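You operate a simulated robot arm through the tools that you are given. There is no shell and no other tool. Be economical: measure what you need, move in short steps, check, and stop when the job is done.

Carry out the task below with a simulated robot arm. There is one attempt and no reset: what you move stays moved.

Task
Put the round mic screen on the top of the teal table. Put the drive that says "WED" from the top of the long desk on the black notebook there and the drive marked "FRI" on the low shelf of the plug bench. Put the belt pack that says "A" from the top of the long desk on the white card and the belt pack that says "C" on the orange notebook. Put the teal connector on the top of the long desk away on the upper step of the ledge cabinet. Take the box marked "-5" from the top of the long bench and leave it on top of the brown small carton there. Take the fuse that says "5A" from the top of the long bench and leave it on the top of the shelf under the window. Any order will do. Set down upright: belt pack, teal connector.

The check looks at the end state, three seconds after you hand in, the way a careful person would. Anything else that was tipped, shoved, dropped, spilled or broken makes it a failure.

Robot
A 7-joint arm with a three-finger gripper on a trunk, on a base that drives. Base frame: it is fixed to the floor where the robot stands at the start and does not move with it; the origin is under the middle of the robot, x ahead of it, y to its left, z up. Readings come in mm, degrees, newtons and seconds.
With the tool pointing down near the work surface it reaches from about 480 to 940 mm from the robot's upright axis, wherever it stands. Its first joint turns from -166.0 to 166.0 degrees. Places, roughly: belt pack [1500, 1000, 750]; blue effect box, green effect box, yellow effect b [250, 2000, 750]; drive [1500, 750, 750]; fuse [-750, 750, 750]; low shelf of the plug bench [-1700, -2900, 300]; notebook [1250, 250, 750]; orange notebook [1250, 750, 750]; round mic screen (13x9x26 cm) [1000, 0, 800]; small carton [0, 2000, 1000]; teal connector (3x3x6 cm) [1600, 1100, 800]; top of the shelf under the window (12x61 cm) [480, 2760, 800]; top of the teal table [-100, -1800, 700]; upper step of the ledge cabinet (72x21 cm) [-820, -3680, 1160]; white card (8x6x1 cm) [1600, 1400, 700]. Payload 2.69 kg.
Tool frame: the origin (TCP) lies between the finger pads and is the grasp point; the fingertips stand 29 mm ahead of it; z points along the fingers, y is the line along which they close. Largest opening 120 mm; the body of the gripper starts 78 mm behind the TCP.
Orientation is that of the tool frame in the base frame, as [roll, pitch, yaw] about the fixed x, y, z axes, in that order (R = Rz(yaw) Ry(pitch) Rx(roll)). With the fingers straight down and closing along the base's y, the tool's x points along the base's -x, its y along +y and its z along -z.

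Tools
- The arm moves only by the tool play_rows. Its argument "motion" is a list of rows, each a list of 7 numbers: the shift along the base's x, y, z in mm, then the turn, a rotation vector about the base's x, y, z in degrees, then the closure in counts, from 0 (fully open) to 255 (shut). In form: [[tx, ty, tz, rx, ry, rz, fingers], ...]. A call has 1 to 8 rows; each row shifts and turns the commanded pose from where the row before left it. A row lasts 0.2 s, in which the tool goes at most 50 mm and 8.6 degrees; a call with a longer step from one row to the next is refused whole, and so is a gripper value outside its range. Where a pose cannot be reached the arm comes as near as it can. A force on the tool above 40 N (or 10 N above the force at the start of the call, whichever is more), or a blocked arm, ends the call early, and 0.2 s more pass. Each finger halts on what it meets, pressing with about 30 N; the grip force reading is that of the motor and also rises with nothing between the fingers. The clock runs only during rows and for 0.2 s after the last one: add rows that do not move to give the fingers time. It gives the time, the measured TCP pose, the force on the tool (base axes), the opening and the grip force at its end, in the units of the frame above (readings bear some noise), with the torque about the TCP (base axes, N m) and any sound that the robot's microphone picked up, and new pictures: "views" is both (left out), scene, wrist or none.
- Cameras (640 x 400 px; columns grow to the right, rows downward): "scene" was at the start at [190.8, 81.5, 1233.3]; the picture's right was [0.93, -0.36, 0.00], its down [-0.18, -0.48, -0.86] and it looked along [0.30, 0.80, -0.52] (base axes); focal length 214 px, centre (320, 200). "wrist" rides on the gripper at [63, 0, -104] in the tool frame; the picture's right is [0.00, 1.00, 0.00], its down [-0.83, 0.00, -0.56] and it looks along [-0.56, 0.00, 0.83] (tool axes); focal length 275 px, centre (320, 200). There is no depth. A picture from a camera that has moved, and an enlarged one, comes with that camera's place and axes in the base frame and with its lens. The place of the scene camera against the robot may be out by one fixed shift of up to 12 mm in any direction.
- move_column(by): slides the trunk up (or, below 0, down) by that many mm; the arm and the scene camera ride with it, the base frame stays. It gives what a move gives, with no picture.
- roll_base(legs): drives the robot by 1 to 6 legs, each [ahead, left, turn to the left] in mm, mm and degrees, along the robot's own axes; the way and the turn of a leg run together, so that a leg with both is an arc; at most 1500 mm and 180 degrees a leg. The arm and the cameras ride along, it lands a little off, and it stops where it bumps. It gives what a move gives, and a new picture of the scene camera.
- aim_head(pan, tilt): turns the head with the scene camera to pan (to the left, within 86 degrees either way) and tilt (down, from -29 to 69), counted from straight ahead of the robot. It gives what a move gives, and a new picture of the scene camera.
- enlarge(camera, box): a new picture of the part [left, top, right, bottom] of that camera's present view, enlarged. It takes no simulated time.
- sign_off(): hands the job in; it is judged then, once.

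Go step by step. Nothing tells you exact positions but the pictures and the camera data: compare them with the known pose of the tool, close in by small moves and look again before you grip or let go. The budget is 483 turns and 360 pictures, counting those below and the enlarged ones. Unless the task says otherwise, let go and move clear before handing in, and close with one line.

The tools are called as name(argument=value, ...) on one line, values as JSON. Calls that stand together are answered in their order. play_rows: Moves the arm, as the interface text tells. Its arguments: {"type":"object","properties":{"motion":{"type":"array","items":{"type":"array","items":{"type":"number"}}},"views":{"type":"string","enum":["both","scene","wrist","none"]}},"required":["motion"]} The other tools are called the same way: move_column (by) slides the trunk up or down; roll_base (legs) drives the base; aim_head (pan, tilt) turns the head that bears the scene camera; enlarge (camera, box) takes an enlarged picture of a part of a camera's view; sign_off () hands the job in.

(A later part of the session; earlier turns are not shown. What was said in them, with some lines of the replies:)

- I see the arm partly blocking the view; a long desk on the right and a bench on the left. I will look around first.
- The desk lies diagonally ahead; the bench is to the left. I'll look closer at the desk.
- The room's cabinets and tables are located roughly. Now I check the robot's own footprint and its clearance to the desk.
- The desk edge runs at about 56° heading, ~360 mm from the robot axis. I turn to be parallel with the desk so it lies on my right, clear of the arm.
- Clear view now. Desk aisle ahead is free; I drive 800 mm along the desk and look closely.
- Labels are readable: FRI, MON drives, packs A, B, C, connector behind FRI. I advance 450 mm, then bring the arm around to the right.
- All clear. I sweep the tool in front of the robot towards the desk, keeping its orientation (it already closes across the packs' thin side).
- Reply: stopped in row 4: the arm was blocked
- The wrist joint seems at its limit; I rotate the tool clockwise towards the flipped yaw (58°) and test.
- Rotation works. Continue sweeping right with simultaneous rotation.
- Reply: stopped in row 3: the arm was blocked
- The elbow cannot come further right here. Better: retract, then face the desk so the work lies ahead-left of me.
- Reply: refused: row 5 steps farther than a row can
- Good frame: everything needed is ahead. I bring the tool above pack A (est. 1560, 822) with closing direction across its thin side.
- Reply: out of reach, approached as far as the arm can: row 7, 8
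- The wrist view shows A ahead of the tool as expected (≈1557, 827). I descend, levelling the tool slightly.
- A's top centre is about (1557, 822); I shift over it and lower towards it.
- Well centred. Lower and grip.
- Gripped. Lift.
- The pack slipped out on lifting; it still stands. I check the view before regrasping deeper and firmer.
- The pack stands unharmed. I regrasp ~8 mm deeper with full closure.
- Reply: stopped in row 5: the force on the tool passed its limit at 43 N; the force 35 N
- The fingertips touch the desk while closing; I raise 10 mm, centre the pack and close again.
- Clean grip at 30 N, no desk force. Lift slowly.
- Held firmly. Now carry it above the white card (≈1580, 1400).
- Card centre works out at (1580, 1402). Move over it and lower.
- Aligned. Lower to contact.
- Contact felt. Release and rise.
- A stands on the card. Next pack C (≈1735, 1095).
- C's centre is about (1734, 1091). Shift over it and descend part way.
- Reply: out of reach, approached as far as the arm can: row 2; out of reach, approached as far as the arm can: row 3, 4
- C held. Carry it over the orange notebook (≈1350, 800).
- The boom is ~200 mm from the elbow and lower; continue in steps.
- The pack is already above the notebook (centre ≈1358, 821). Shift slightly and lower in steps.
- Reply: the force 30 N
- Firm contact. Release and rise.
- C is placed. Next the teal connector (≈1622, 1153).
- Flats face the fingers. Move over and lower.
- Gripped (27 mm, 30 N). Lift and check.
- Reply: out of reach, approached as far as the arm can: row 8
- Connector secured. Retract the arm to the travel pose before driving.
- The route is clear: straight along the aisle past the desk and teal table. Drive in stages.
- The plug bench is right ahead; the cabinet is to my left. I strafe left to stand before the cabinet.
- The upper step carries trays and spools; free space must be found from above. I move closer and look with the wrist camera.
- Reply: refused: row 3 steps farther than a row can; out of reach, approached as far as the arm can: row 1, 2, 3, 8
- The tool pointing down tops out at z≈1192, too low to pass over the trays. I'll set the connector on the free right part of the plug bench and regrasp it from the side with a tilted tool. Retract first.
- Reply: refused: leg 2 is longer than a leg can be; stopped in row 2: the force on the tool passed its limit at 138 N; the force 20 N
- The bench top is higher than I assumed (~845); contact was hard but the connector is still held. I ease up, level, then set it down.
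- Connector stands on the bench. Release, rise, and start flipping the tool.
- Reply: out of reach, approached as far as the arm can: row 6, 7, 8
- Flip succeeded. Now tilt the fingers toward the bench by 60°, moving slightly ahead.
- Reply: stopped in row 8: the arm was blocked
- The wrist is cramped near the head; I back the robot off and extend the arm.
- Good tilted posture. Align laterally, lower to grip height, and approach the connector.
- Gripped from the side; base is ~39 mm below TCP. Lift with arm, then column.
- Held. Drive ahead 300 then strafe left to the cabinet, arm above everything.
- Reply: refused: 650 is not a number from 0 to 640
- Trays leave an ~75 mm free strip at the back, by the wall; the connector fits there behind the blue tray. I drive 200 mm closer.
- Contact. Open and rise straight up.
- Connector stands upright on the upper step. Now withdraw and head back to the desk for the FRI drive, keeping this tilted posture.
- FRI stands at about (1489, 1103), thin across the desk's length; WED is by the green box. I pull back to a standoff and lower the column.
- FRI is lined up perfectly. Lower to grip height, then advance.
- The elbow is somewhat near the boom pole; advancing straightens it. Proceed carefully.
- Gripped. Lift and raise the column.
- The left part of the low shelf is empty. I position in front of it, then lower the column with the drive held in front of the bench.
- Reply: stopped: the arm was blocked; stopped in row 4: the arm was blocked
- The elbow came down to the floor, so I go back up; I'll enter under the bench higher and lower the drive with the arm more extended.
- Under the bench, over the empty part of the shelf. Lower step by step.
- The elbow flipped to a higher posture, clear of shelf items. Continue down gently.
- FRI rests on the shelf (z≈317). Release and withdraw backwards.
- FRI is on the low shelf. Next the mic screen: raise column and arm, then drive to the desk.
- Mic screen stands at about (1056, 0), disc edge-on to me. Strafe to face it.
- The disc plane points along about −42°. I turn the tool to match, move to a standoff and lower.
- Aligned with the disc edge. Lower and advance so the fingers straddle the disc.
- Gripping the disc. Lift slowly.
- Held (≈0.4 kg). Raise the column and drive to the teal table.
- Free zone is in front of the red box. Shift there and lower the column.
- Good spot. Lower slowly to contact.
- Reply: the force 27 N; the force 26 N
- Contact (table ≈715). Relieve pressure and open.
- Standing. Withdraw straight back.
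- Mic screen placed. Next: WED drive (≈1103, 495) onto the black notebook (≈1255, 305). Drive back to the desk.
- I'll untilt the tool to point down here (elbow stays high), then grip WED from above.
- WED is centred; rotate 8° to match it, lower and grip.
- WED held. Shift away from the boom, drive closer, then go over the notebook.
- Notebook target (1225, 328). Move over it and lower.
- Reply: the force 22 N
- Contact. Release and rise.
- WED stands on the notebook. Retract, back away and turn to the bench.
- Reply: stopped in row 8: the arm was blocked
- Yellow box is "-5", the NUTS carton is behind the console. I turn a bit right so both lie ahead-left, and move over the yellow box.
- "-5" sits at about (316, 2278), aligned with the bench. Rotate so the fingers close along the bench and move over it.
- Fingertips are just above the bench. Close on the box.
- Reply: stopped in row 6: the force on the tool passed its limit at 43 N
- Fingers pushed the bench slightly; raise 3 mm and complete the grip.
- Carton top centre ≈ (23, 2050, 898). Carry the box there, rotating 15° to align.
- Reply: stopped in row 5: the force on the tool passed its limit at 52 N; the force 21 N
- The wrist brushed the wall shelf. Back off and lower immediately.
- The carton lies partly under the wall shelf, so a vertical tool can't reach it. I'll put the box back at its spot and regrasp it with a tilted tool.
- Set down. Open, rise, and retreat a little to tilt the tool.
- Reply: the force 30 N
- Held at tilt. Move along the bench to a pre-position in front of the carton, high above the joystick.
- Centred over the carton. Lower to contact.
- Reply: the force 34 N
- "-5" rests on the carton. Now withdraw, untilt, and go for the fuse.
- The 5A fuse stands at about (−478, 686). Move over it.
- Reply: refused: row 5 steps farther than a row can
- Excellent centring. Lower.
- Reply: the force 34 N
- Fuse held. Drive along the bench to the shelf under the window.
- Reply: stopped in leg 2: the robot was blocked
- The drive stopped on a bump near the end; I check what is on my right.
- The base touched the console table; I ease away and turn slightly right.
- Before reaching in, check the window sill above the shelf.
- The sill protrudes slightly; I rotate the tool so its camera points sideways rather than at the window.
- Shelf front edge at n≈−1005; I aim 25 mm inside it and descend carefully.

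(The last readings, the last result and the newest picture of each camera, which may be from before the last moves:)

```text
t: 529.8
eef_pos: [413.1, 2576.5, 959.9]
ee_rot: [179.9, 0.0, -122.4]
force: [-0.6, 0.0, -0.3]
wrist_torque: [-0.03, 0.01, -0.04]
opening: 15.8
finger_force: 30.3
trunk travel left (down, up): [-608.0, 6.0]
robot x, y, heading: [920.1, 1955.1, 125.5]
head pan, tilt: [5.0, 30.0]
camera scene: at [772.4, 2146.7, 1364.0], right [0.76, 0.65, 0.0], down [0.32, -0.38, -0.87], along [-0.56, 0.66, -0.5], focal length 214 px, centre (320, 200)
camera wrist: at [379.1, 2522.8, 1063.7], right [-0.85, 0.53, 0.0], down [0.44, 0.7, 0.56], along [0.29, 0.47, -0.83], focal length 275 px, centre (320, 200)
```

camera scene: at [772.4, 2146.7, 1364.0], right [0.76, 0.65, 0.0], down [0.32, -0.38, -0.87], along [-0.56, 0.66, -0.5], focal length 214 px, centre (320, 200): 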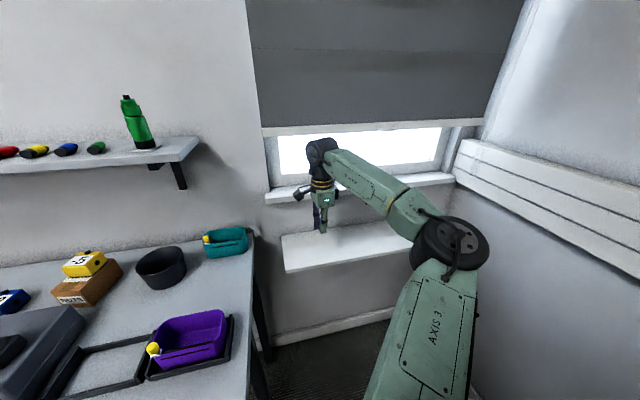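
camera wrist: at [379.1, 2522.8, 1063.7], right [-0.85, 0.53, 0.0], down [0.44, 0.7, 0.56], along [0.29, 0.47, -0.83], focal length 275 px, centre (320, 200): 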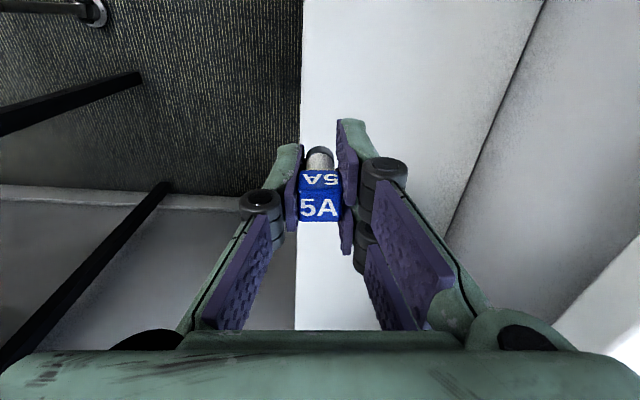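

play_rows(motion=[[-7, 4, -30, 0, 0, 0, 255], [0, 0, -30, 0, 0, 0, 255], [0, 0, -15, 0, 0, 0, 255], [0, 0, 0, 0, 0, 0, 255]], views="both")

enlarge(camera="scene", box=[270, 170, 390, 270])

```text
t: 530.8
eef_pos: [406.5, 2579.2, 883.1]
ee_rot: [179.9, 0.1, -122.4]
force: [0.5, 0.1, -0.6]
wrist_torque: [0.0, 0.03, -0.01]
opening: 16.0
finger_force: 30.0
trunk travel left (down, up): [-608.0, 6.0]
robot x, y, heading: [918.0, 1952.5, 125.3]
head pan, tilt: [5.0, 30.0]
camera scene: at [772.3, 2146.8, 1364.0], right [0.76, 0.65, 0.0], down [0.32, -0.38, -0.87], along [-0.56, 0.66, -0.5], focal length 214 px, centre (320, 200)
camera wrist: at [372.4, 2525.8, 988.2], right [-0.85, 0.53, 0.0], down [0.44, 0.7, 0.56], along [0.29, 0.47, -0.83], focal length 275 px, centre (320, 200)
```

scene: 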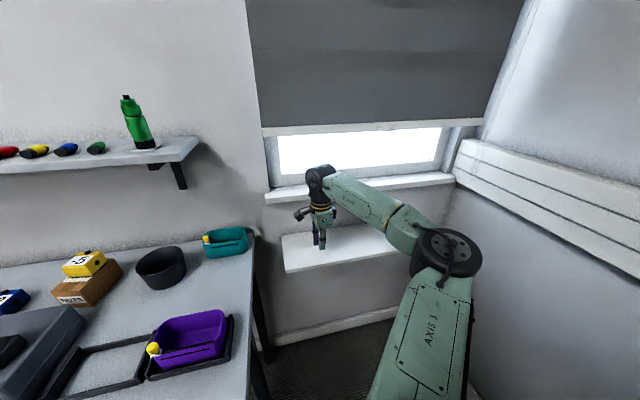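
wrist: 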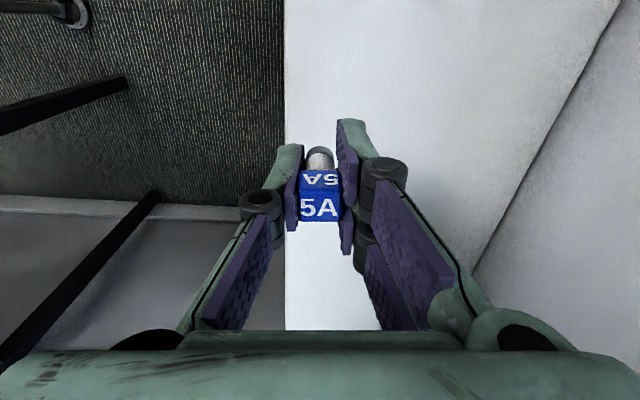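

```text
4.00 times, centred on (330, 220) of scene
camera zoom: at [772.3, 2146.8, 1364.0], right [0.76, 0.65, 0.0], down [0.32, -0.38, -0.87], along [-0.56, 0.66, -0.5], focal length 858 px, centre (280, 120)
```

zoom: 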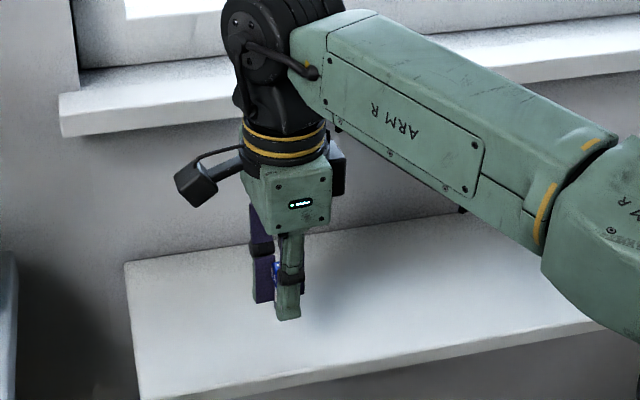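

play_rows(motion=[[0, 0, -8, 0, 0, 0, 255], [0, 0, -8, 0, 0, 0, 255], [0, 0, -6, 0, 0, 0, 255], [0, 0, 0, 0, 0, 0, 255]], views="none")

play_rows(motion=[[0, 0, -5, 0, 0, 0, 255], [0, 0, -4, 0, 0, 0, 255], [0, 0, 0, 0, 0, 0, 255]], views="wrist")

```text
t: 531.8
eef_pos: [404.8, 2579.3, 862.7]
ee_rot: [179.9, 0.1, -122.4]
force: [0.8, -0.1, 0.1]
wrist_torque: [0.01, -0.01, -0.01]
opening: 15.9
finger_force: 29.8
trunk travel left (down, up): [-608.0, 6.0]
robot x, y, heading: [919.1, 1952.3, 125.5]
head pan, tilt: [5.0, 30.0]
```

```text
t: 532.6
eef_pos: [405.2, 2578.9, 853.7]
ee_rot: [179.8, 0.1, -122.4]
force: [-0.1, -0.8, -0.8]
wrist_torque: [0.0, -0.06, -0.01]
opening: 15.6
finger_force: 29.5
trunk travel left (down, up): [-608.0, 6.0]
robot x, y, heading: [918.0, 1955.6, 125.5]
head pan, tilt: [5.0, 30.0]
camera wrist: at [371.8, 2525.7, 957.2], right [-0.85, 0.53, 0.0], down [0.44, 0.7, 0.56], along [0.29, 0.47, -0.83], focal length 275 px, centre (320, 200)
```

wrist: 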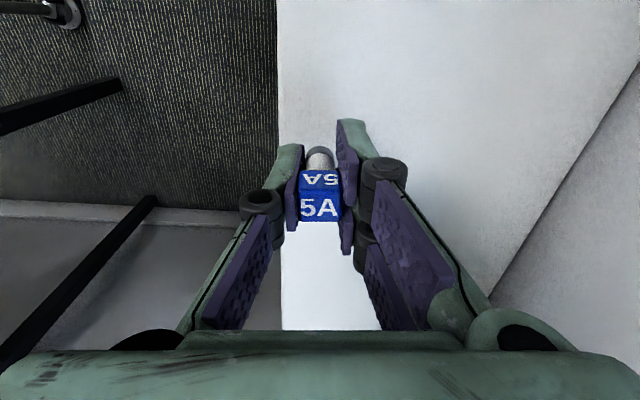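

play_rows(motion=[[0, 0, -6, 0, 0, 0, 255], [0, 0, -5, 0, 0, 0, 255], [0, 0, -4, 0, 0, 0, 255], [0, 0, 0, 0, 0, 0, 255]], views="none")

play_rows(motion=[[0, 0, -4, 0, 0, 0, 255], [0, 0, -4, 0, 0, 0, 255], [0, 0, 0, 0, 0, 0, 255]], views="none")

```text
t: 533.6
eef_pos: [405.9, 2579.6, 838.4]
ee_rot: [179.8, 0.0, -122.3]
force: [0.0, 0.8, -0.2]
wrist_torque: [0.02, 0.05, -0.01]
opening: 15.8
finger_force: 29.6
trunk travel left (down, up): [-608.0, 6.0]
robot x, y, heading: [918.3, 1953.5, 125.4]
head pan, tilt: [5.0, 30.0]
```

```text
t: 534.4
eef_pos: [405.8, 2579.8, 829.5]
ee_rot: [179.7, -0.1, -122.5]
force: [0.8, -0.4, -1.4]
wrist_torque: [0.0, -0.01, 0.02]
opening: 15.6
finger_force: 30.1
trunk travel left (down, up): [-608.0, 6.0]
robot x, y, heading: [918.4, 1957.2, 125.3]
head pan, tilt: [5.0, 30.0]
```

play_rows(motion=[[0, 0, -3, 0, 0, 0, 255], [0, 0, -3, 0, 0, 0, 255], [0, 0, 0, 0, 0, 0, 255]], views="wrist")

enlarge(camera="scene", box=[290, 200, 370, 270])

```text
t: 535.2
eef_pos: [406.8, 2579.0, 828.2]
ee_rot: [179.4, 0.1, -122.5]
force: [-3.5, 2.2, 19.7]
wrist_torque: [-0.11, -0.15, 0.02]
opening: 15.6
finger_force: 29.9
trunk travel left (down, up): [-608.0, 6.0]
robot x, y, heading: [920.0, 1954.0, 125.6]
head pan, tilt: [5.0, 30.0]
camera wrist: at [373.0, 2525.3, 932.3], right [-0.85, 0.53, 0.01], down [0.45, 0.7, 0.56], along [0.29, 0.48, -0.83], focal length 275 px, centre (320, 200)
```

wrist: 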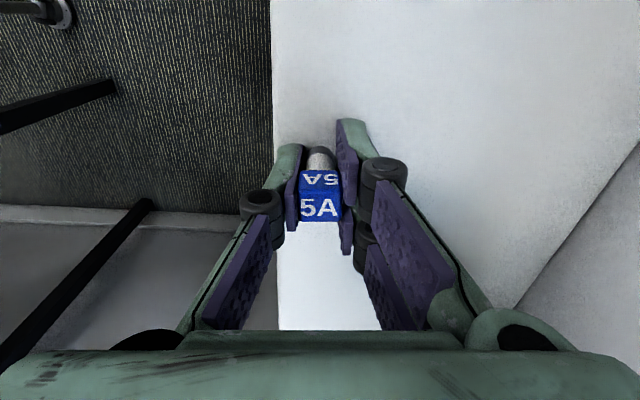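

```text
5.71 times, centred on (330, 235) of scene
camera zoom: at [773.2, 2145.5, 1364.7], right [0.76, 0.65, 0.0], down [0.32, -0.38, -0.87], along [-0.56, 0.66, -0.5], focal length 1226 px, centre (263, 0)
```

zoom: 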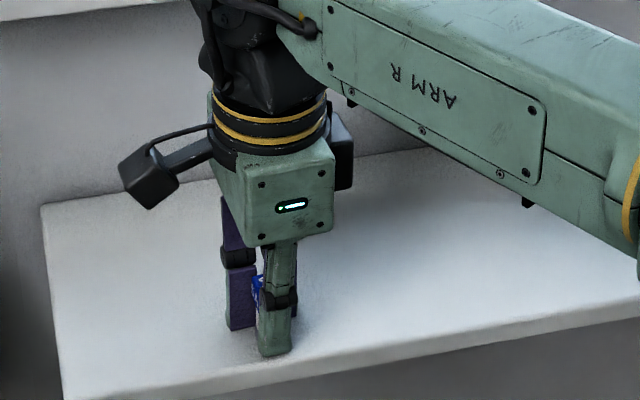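

Contact on the shelf. Relieve, open gently, rise.

play_rows(motion=[[0, 0, 2.5, 0, 0, 0, 255], [0, 0, 0, 0, 0, 0, 215], [0, 0, 0, 0, 0, 0, 190], [0, 0, 0, 0, 0, 0, 160], [0, 0, 0, 0, 0, 0, 150], [0, 0, 20, 0, 0, 0, 150], [0, 0, 40, 0, 0, 0, 150], [0, 0, 40, 0, 0, 0, 150]], views="both")

```text
t: 537.0
eef_pos: [407.6, 2579.3, 927.1]
ee_rot: [179.8, 0.1, -122.5]
force: [-0.6, -0.6, 0.0]
wrist_torque: [0.03, -0.05, 0.0]
opening: 49.4
finger_force: 0.0
trunk travel left (down, up): [-608.0, 6.0]
robot x, y, heading: [924.3, 1951.5, 125.5]
head pan, tilt: [5.0, 30.0]
camera scene: at [772.5, 2146.4, 1364.0], right [0.76, 0.65, 0.0], down [0.32, -0.38, -0.87], along [-0.56, 0.66, -0.5], focal length 214 px, centre (320, 200)
camera wrist: at [373.9, 2525.5, 1032.0], right [-0.85, 0.53, 0.0], down [0.44, 0.7, 0.56], along [0.29, 0.47, -0.83], focal length 275 px, centre (320, 200)
```

scene: 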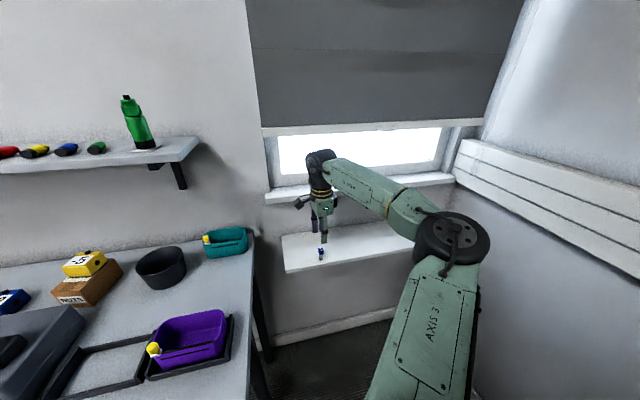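
wrist: 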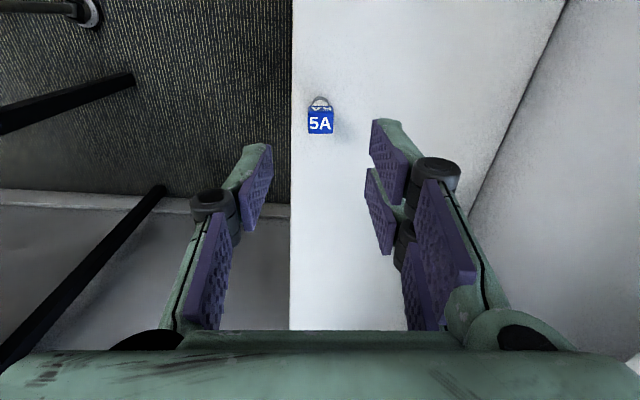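

Fuse stands on the window shelf. Retract and check the wall shelf items.

play_rows(motion=[[30, -30, 20, 0, 0, 0, 150], [33, -33, 20, 0, 0, 0, 150], [33, -33, 10, 0, 0, 0, 150], [33, -33, 10, 0, 0, 0, 150], [33, -33, 0, 0, 0, 0, 150]], views="none")

aim_head(pan=25, tilt=25)

enlarge(camera="scene", box=[100, 60, 420, 260])

```text
refused: row 2 steps farther than a row can; nothing moved
```

```text
t: 537.8
eef_pos: [408.7, 2579.3, 927.4]
ee_rot: [179.9, 0.0, -122.5]
force: [0.3, -0.6, -0.7]
wrist_torque: [-0.01, -0.03, -0.01]
opening: 49.6
finger_force: 0.0
trunk travel left (down, up): [-608.0, 6.0]
robot x, y, heading: [917.6, 1953.0, 125.1]
head pan, tilt: [25.0, 25.0]
camera scene: at [750.9, 2123.4, 1372.0], right [0.49, 0.87, 0.0], down [0.37, -0.21, -0.91], along [-0.79, 0.45, -0.42], focal length 214 px, centre (320, 200)
```

scene: 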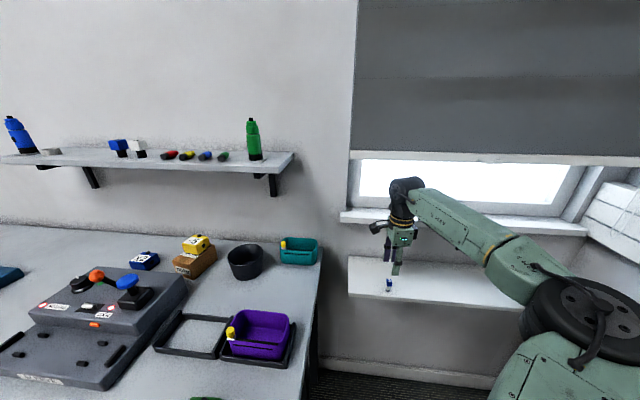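

```text
2.00 times, centred on (260, 160) of scene
camera zoom: at [750.9, 2123.4, 1372.0], right [0.49, 0.87, 0.0], down [0.37, -0.21, -0.91], along [-0.79, 0.45, -0.42], focal length 429 px, centre (440, 280)
```

zoom: 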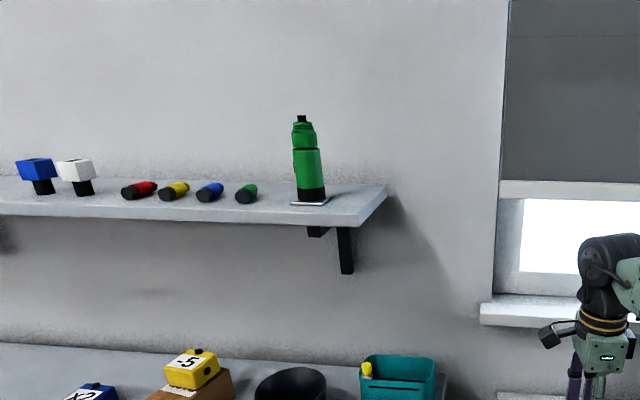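

All good there. Retract the arm clear and glance at the console and desk.

play_rows(motion=[[28, -28, 20, 0, 0, 0, 150], [30, -30, 20, 0, 0, 0, 150], [30, -30, 20, 0, 0, 0, 150], [30, -30, 10, 0, 0, 0, 150], [30, -30, 0, 0, 0, 0, 150]], views="none")

roll_base(legs=[[0, 300, 0], [0, 300, -60]])

aim_head(pan=-60, tilt=25)

```text
t: 539.0
eef_pos: [556.0, 2435.9, 995.1]
ee_rot: [179.7, 0.1, -122.4]
force: [-0.3, 0.3, 0.8]
wrist_torque: [0.06, 0.04, 0.04]
opening: 49.2
finger_force: 0.0
trunk travel left (down, up): [-608.0, 6.0]
robot x, y, heading: [921.3, 1955.8, 125.6]
head pan, tilt: [25.0, 25.0]
```

```text
t: 543.2
eef_pos: [422.0, 2308.1, 996.7]
ee_rot: [179.6, -0.2, -143.8]
force: [0.0, 0.0, -0.3]
wrist_torque: [-0.02, -0.03, 0.01]
opening: 49.6
finger_force: 0.1
trunk travel left (down, up): [-608.0, 6.0]
robot x, y, heading: [575.3, 1734.3, 103.8]
head pan, tilt: [25.0, 25.0]
stopped in leg 2: the robot was blocked; the commanded pose is now the measured one
camera scene: at [490.8, 1946.8, 1373.6], right [0.78, 0.63, 0.0], down [0.26, -0.33, -0.91], along [-0.57, 0.71, -0.42], focal length 214 px, centre (320, 200)
```

scene: 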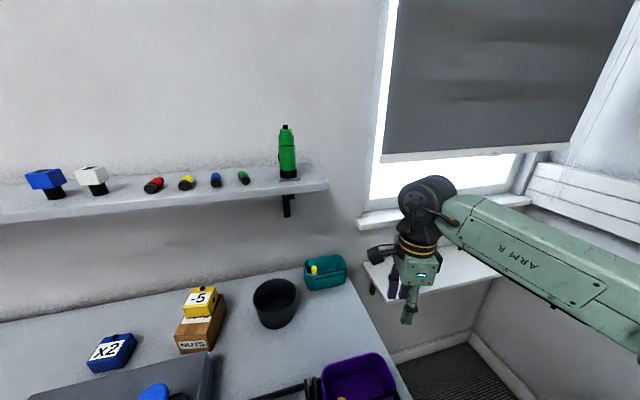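

```text
t: 544.8
eef_pos: [422.7, 2308.2, 999.0]
ee_rot: [179.4, -0.1, -143.9]
force: [-0.1, 0.0, -0.5]
wrist_torque: [0.02, -0.03, 0.02]
opening: 49.3
finger_force: 0.0
trunk travel left (down, up): [-608.0, 6.0]
robot x, y, heading: [577.6, 1728.3, 104.1]
head pan, tilt: [-60.0, 25.0]
camera scene: at [616.0, 1937.8, 1372.7], right [0.69, -0.72, -0.01], down [-0.31, -0.29, -0.91], along [0.65, 0.63, -0.42], focal length 214 px, centre (320, 200)
```

scene: 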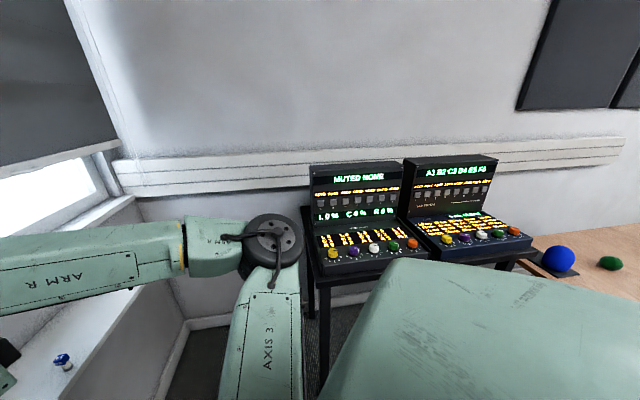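

I touched the bench edge; move away from it and check the bench items.

roll_base(legs=[[-120, -110, 0]])

aim_head(pan=45, tilt=35)

```text
t: 546.3
eef_pos: [554.6, 2221.3, 995.2]
ee_rot: [179.8, 0.0, -144.1]
force: [0.5, 0.1, -0.2]
wrist_torque: [0.03, 0.03, 0.01]
opening: 49.6
finger_force: 0.1
trunk travel left (down, up): [-608.0, 6.0]
robot x, y, heading: [711.1, 1641.2, 103.6]
head pan, tilt: [-60.0, 25.0]
camera scene: at [745.7, 1851.5, 1372.1], right [0.69, -0.72, 0.0], down [-0.31, -0.29, -0.91], along [0.66, 0.63, -0.42], focal length 214 px, centre (320, 200)
```

scene: 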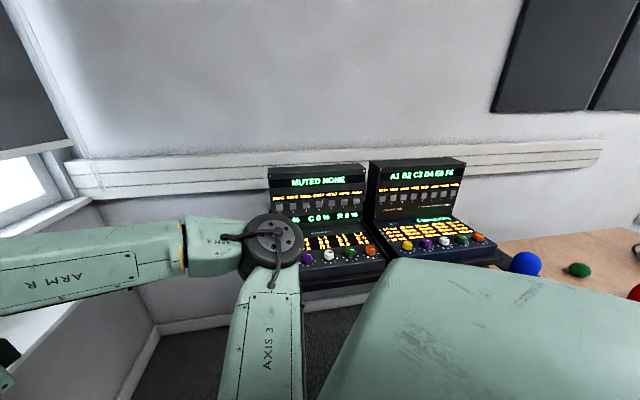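

```text
t: 548.1
eef_pos: [554.0, 2220.2, 994.3]
ee_rot: [179.9, 0.0, -144.0]
force: [0.2, 0.0, 0.2]
wrist_torque: [0.02, -0.02, 0.03]
opening: 49.6
finger_force: 0.1
trunk travel left (down, up): [-608.0, 6.0]
robot x, y, heading: [714.0, 1636.2, 103.6]
head pan, tilt: [45.0, 35.0]
camera scene: at [603.4, 1834.0, 1356.2], right [0.52, 0.85, 0.0], down [0.49, -0.3, -0.82], along [-0.7, 0.43, -0.57], focal length 214 px, centre (320, 200)
```

scene: 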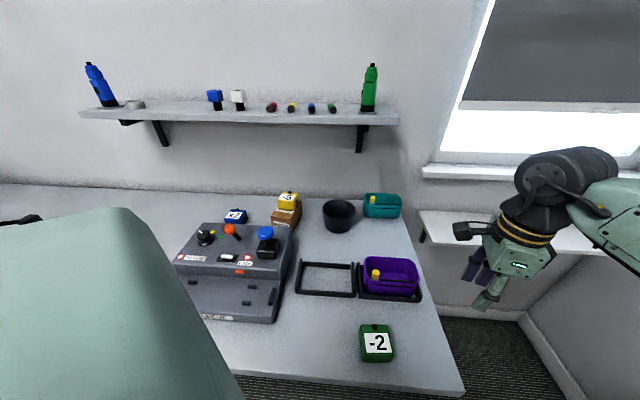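

Bench is intact. One last look at the desk.

aim_head(pan=-86, tilt=20)

roll_base(legs=[[0, 0, -50]])

```text
t: 550.3
eef_pos: [554.3, 2221.4, 994.2]
ee_rot: [179.9, -0.1, -144.0]
force: [-0.6, -0.1, 1.0]
wrist_torque: [0.01, -0.01, -0.04]
opening: 49.4
finger_force: 0.1
trunk travel left (down, up): [-608.0, 6.0]
robot x, y, heading: [707.9, 1639.3, 103.4]
head pan, tilt: [-85.9, 20.0]
camera scene: at [767.3, 1816.6, 1380.1], right [0.31, -0.95, 0.0], down [-0.33, -0.1, -0.94], along [0.89, 0.29, -0.34], focal length 214 px, centre (320, 200)
```

scene: 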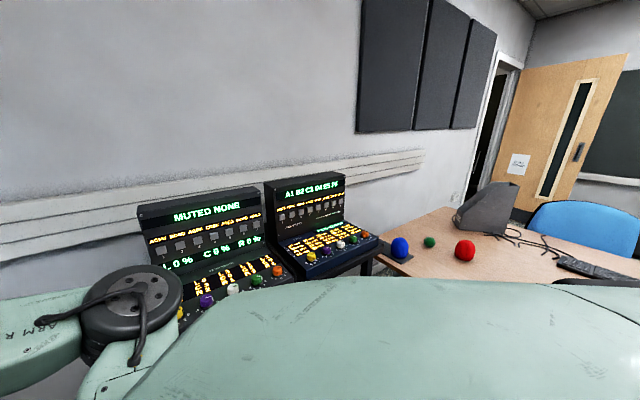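

```text
t: 553.0
eef_pos: [1063.9, 2129.1, 994.6]
ee_rot: [179.8, 0.1, 165.0]
force: [-0.5, 0.0, 0.1]
wrist_torque: [0.03, 0.0, -0.02]
opening: 49.2
finger_force: 0.0
trunk travel left (down, up): [-608.0, 6.0]
robot x, y, heading: [712.7, 1640.7, 52.6]
head pan, tilt: [-85.9, 20.0]
camera scene: at [887.9, 1710.0, 1380.1], right [-0.55, -0.84, 0.0], down [-0.29, 0.19, -0.94], along [0.79, -0.51, -0.34], focal length 214 px, centre (320, 200)
```

scene: 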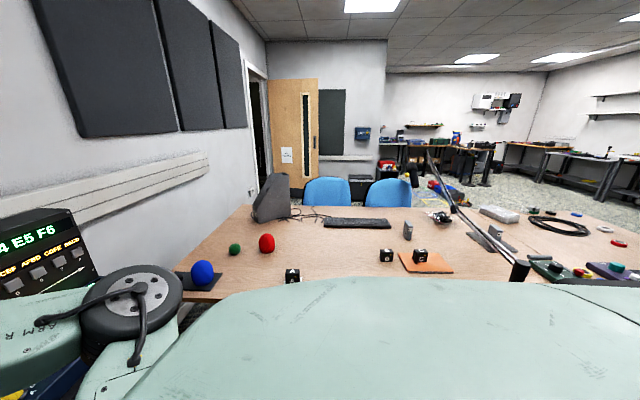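

The desk items are all in place and the gripper is empty and clear, so I hand in.

sign_off()

```text
The job is handed in.
```

All eight items were moved to the places you named, with the belt packs and the teal connector set down upright. The wrist brushed the wall shelf and the base touched the console table and the long bench. In the pictures afterwards nothing there had moved or fallen.
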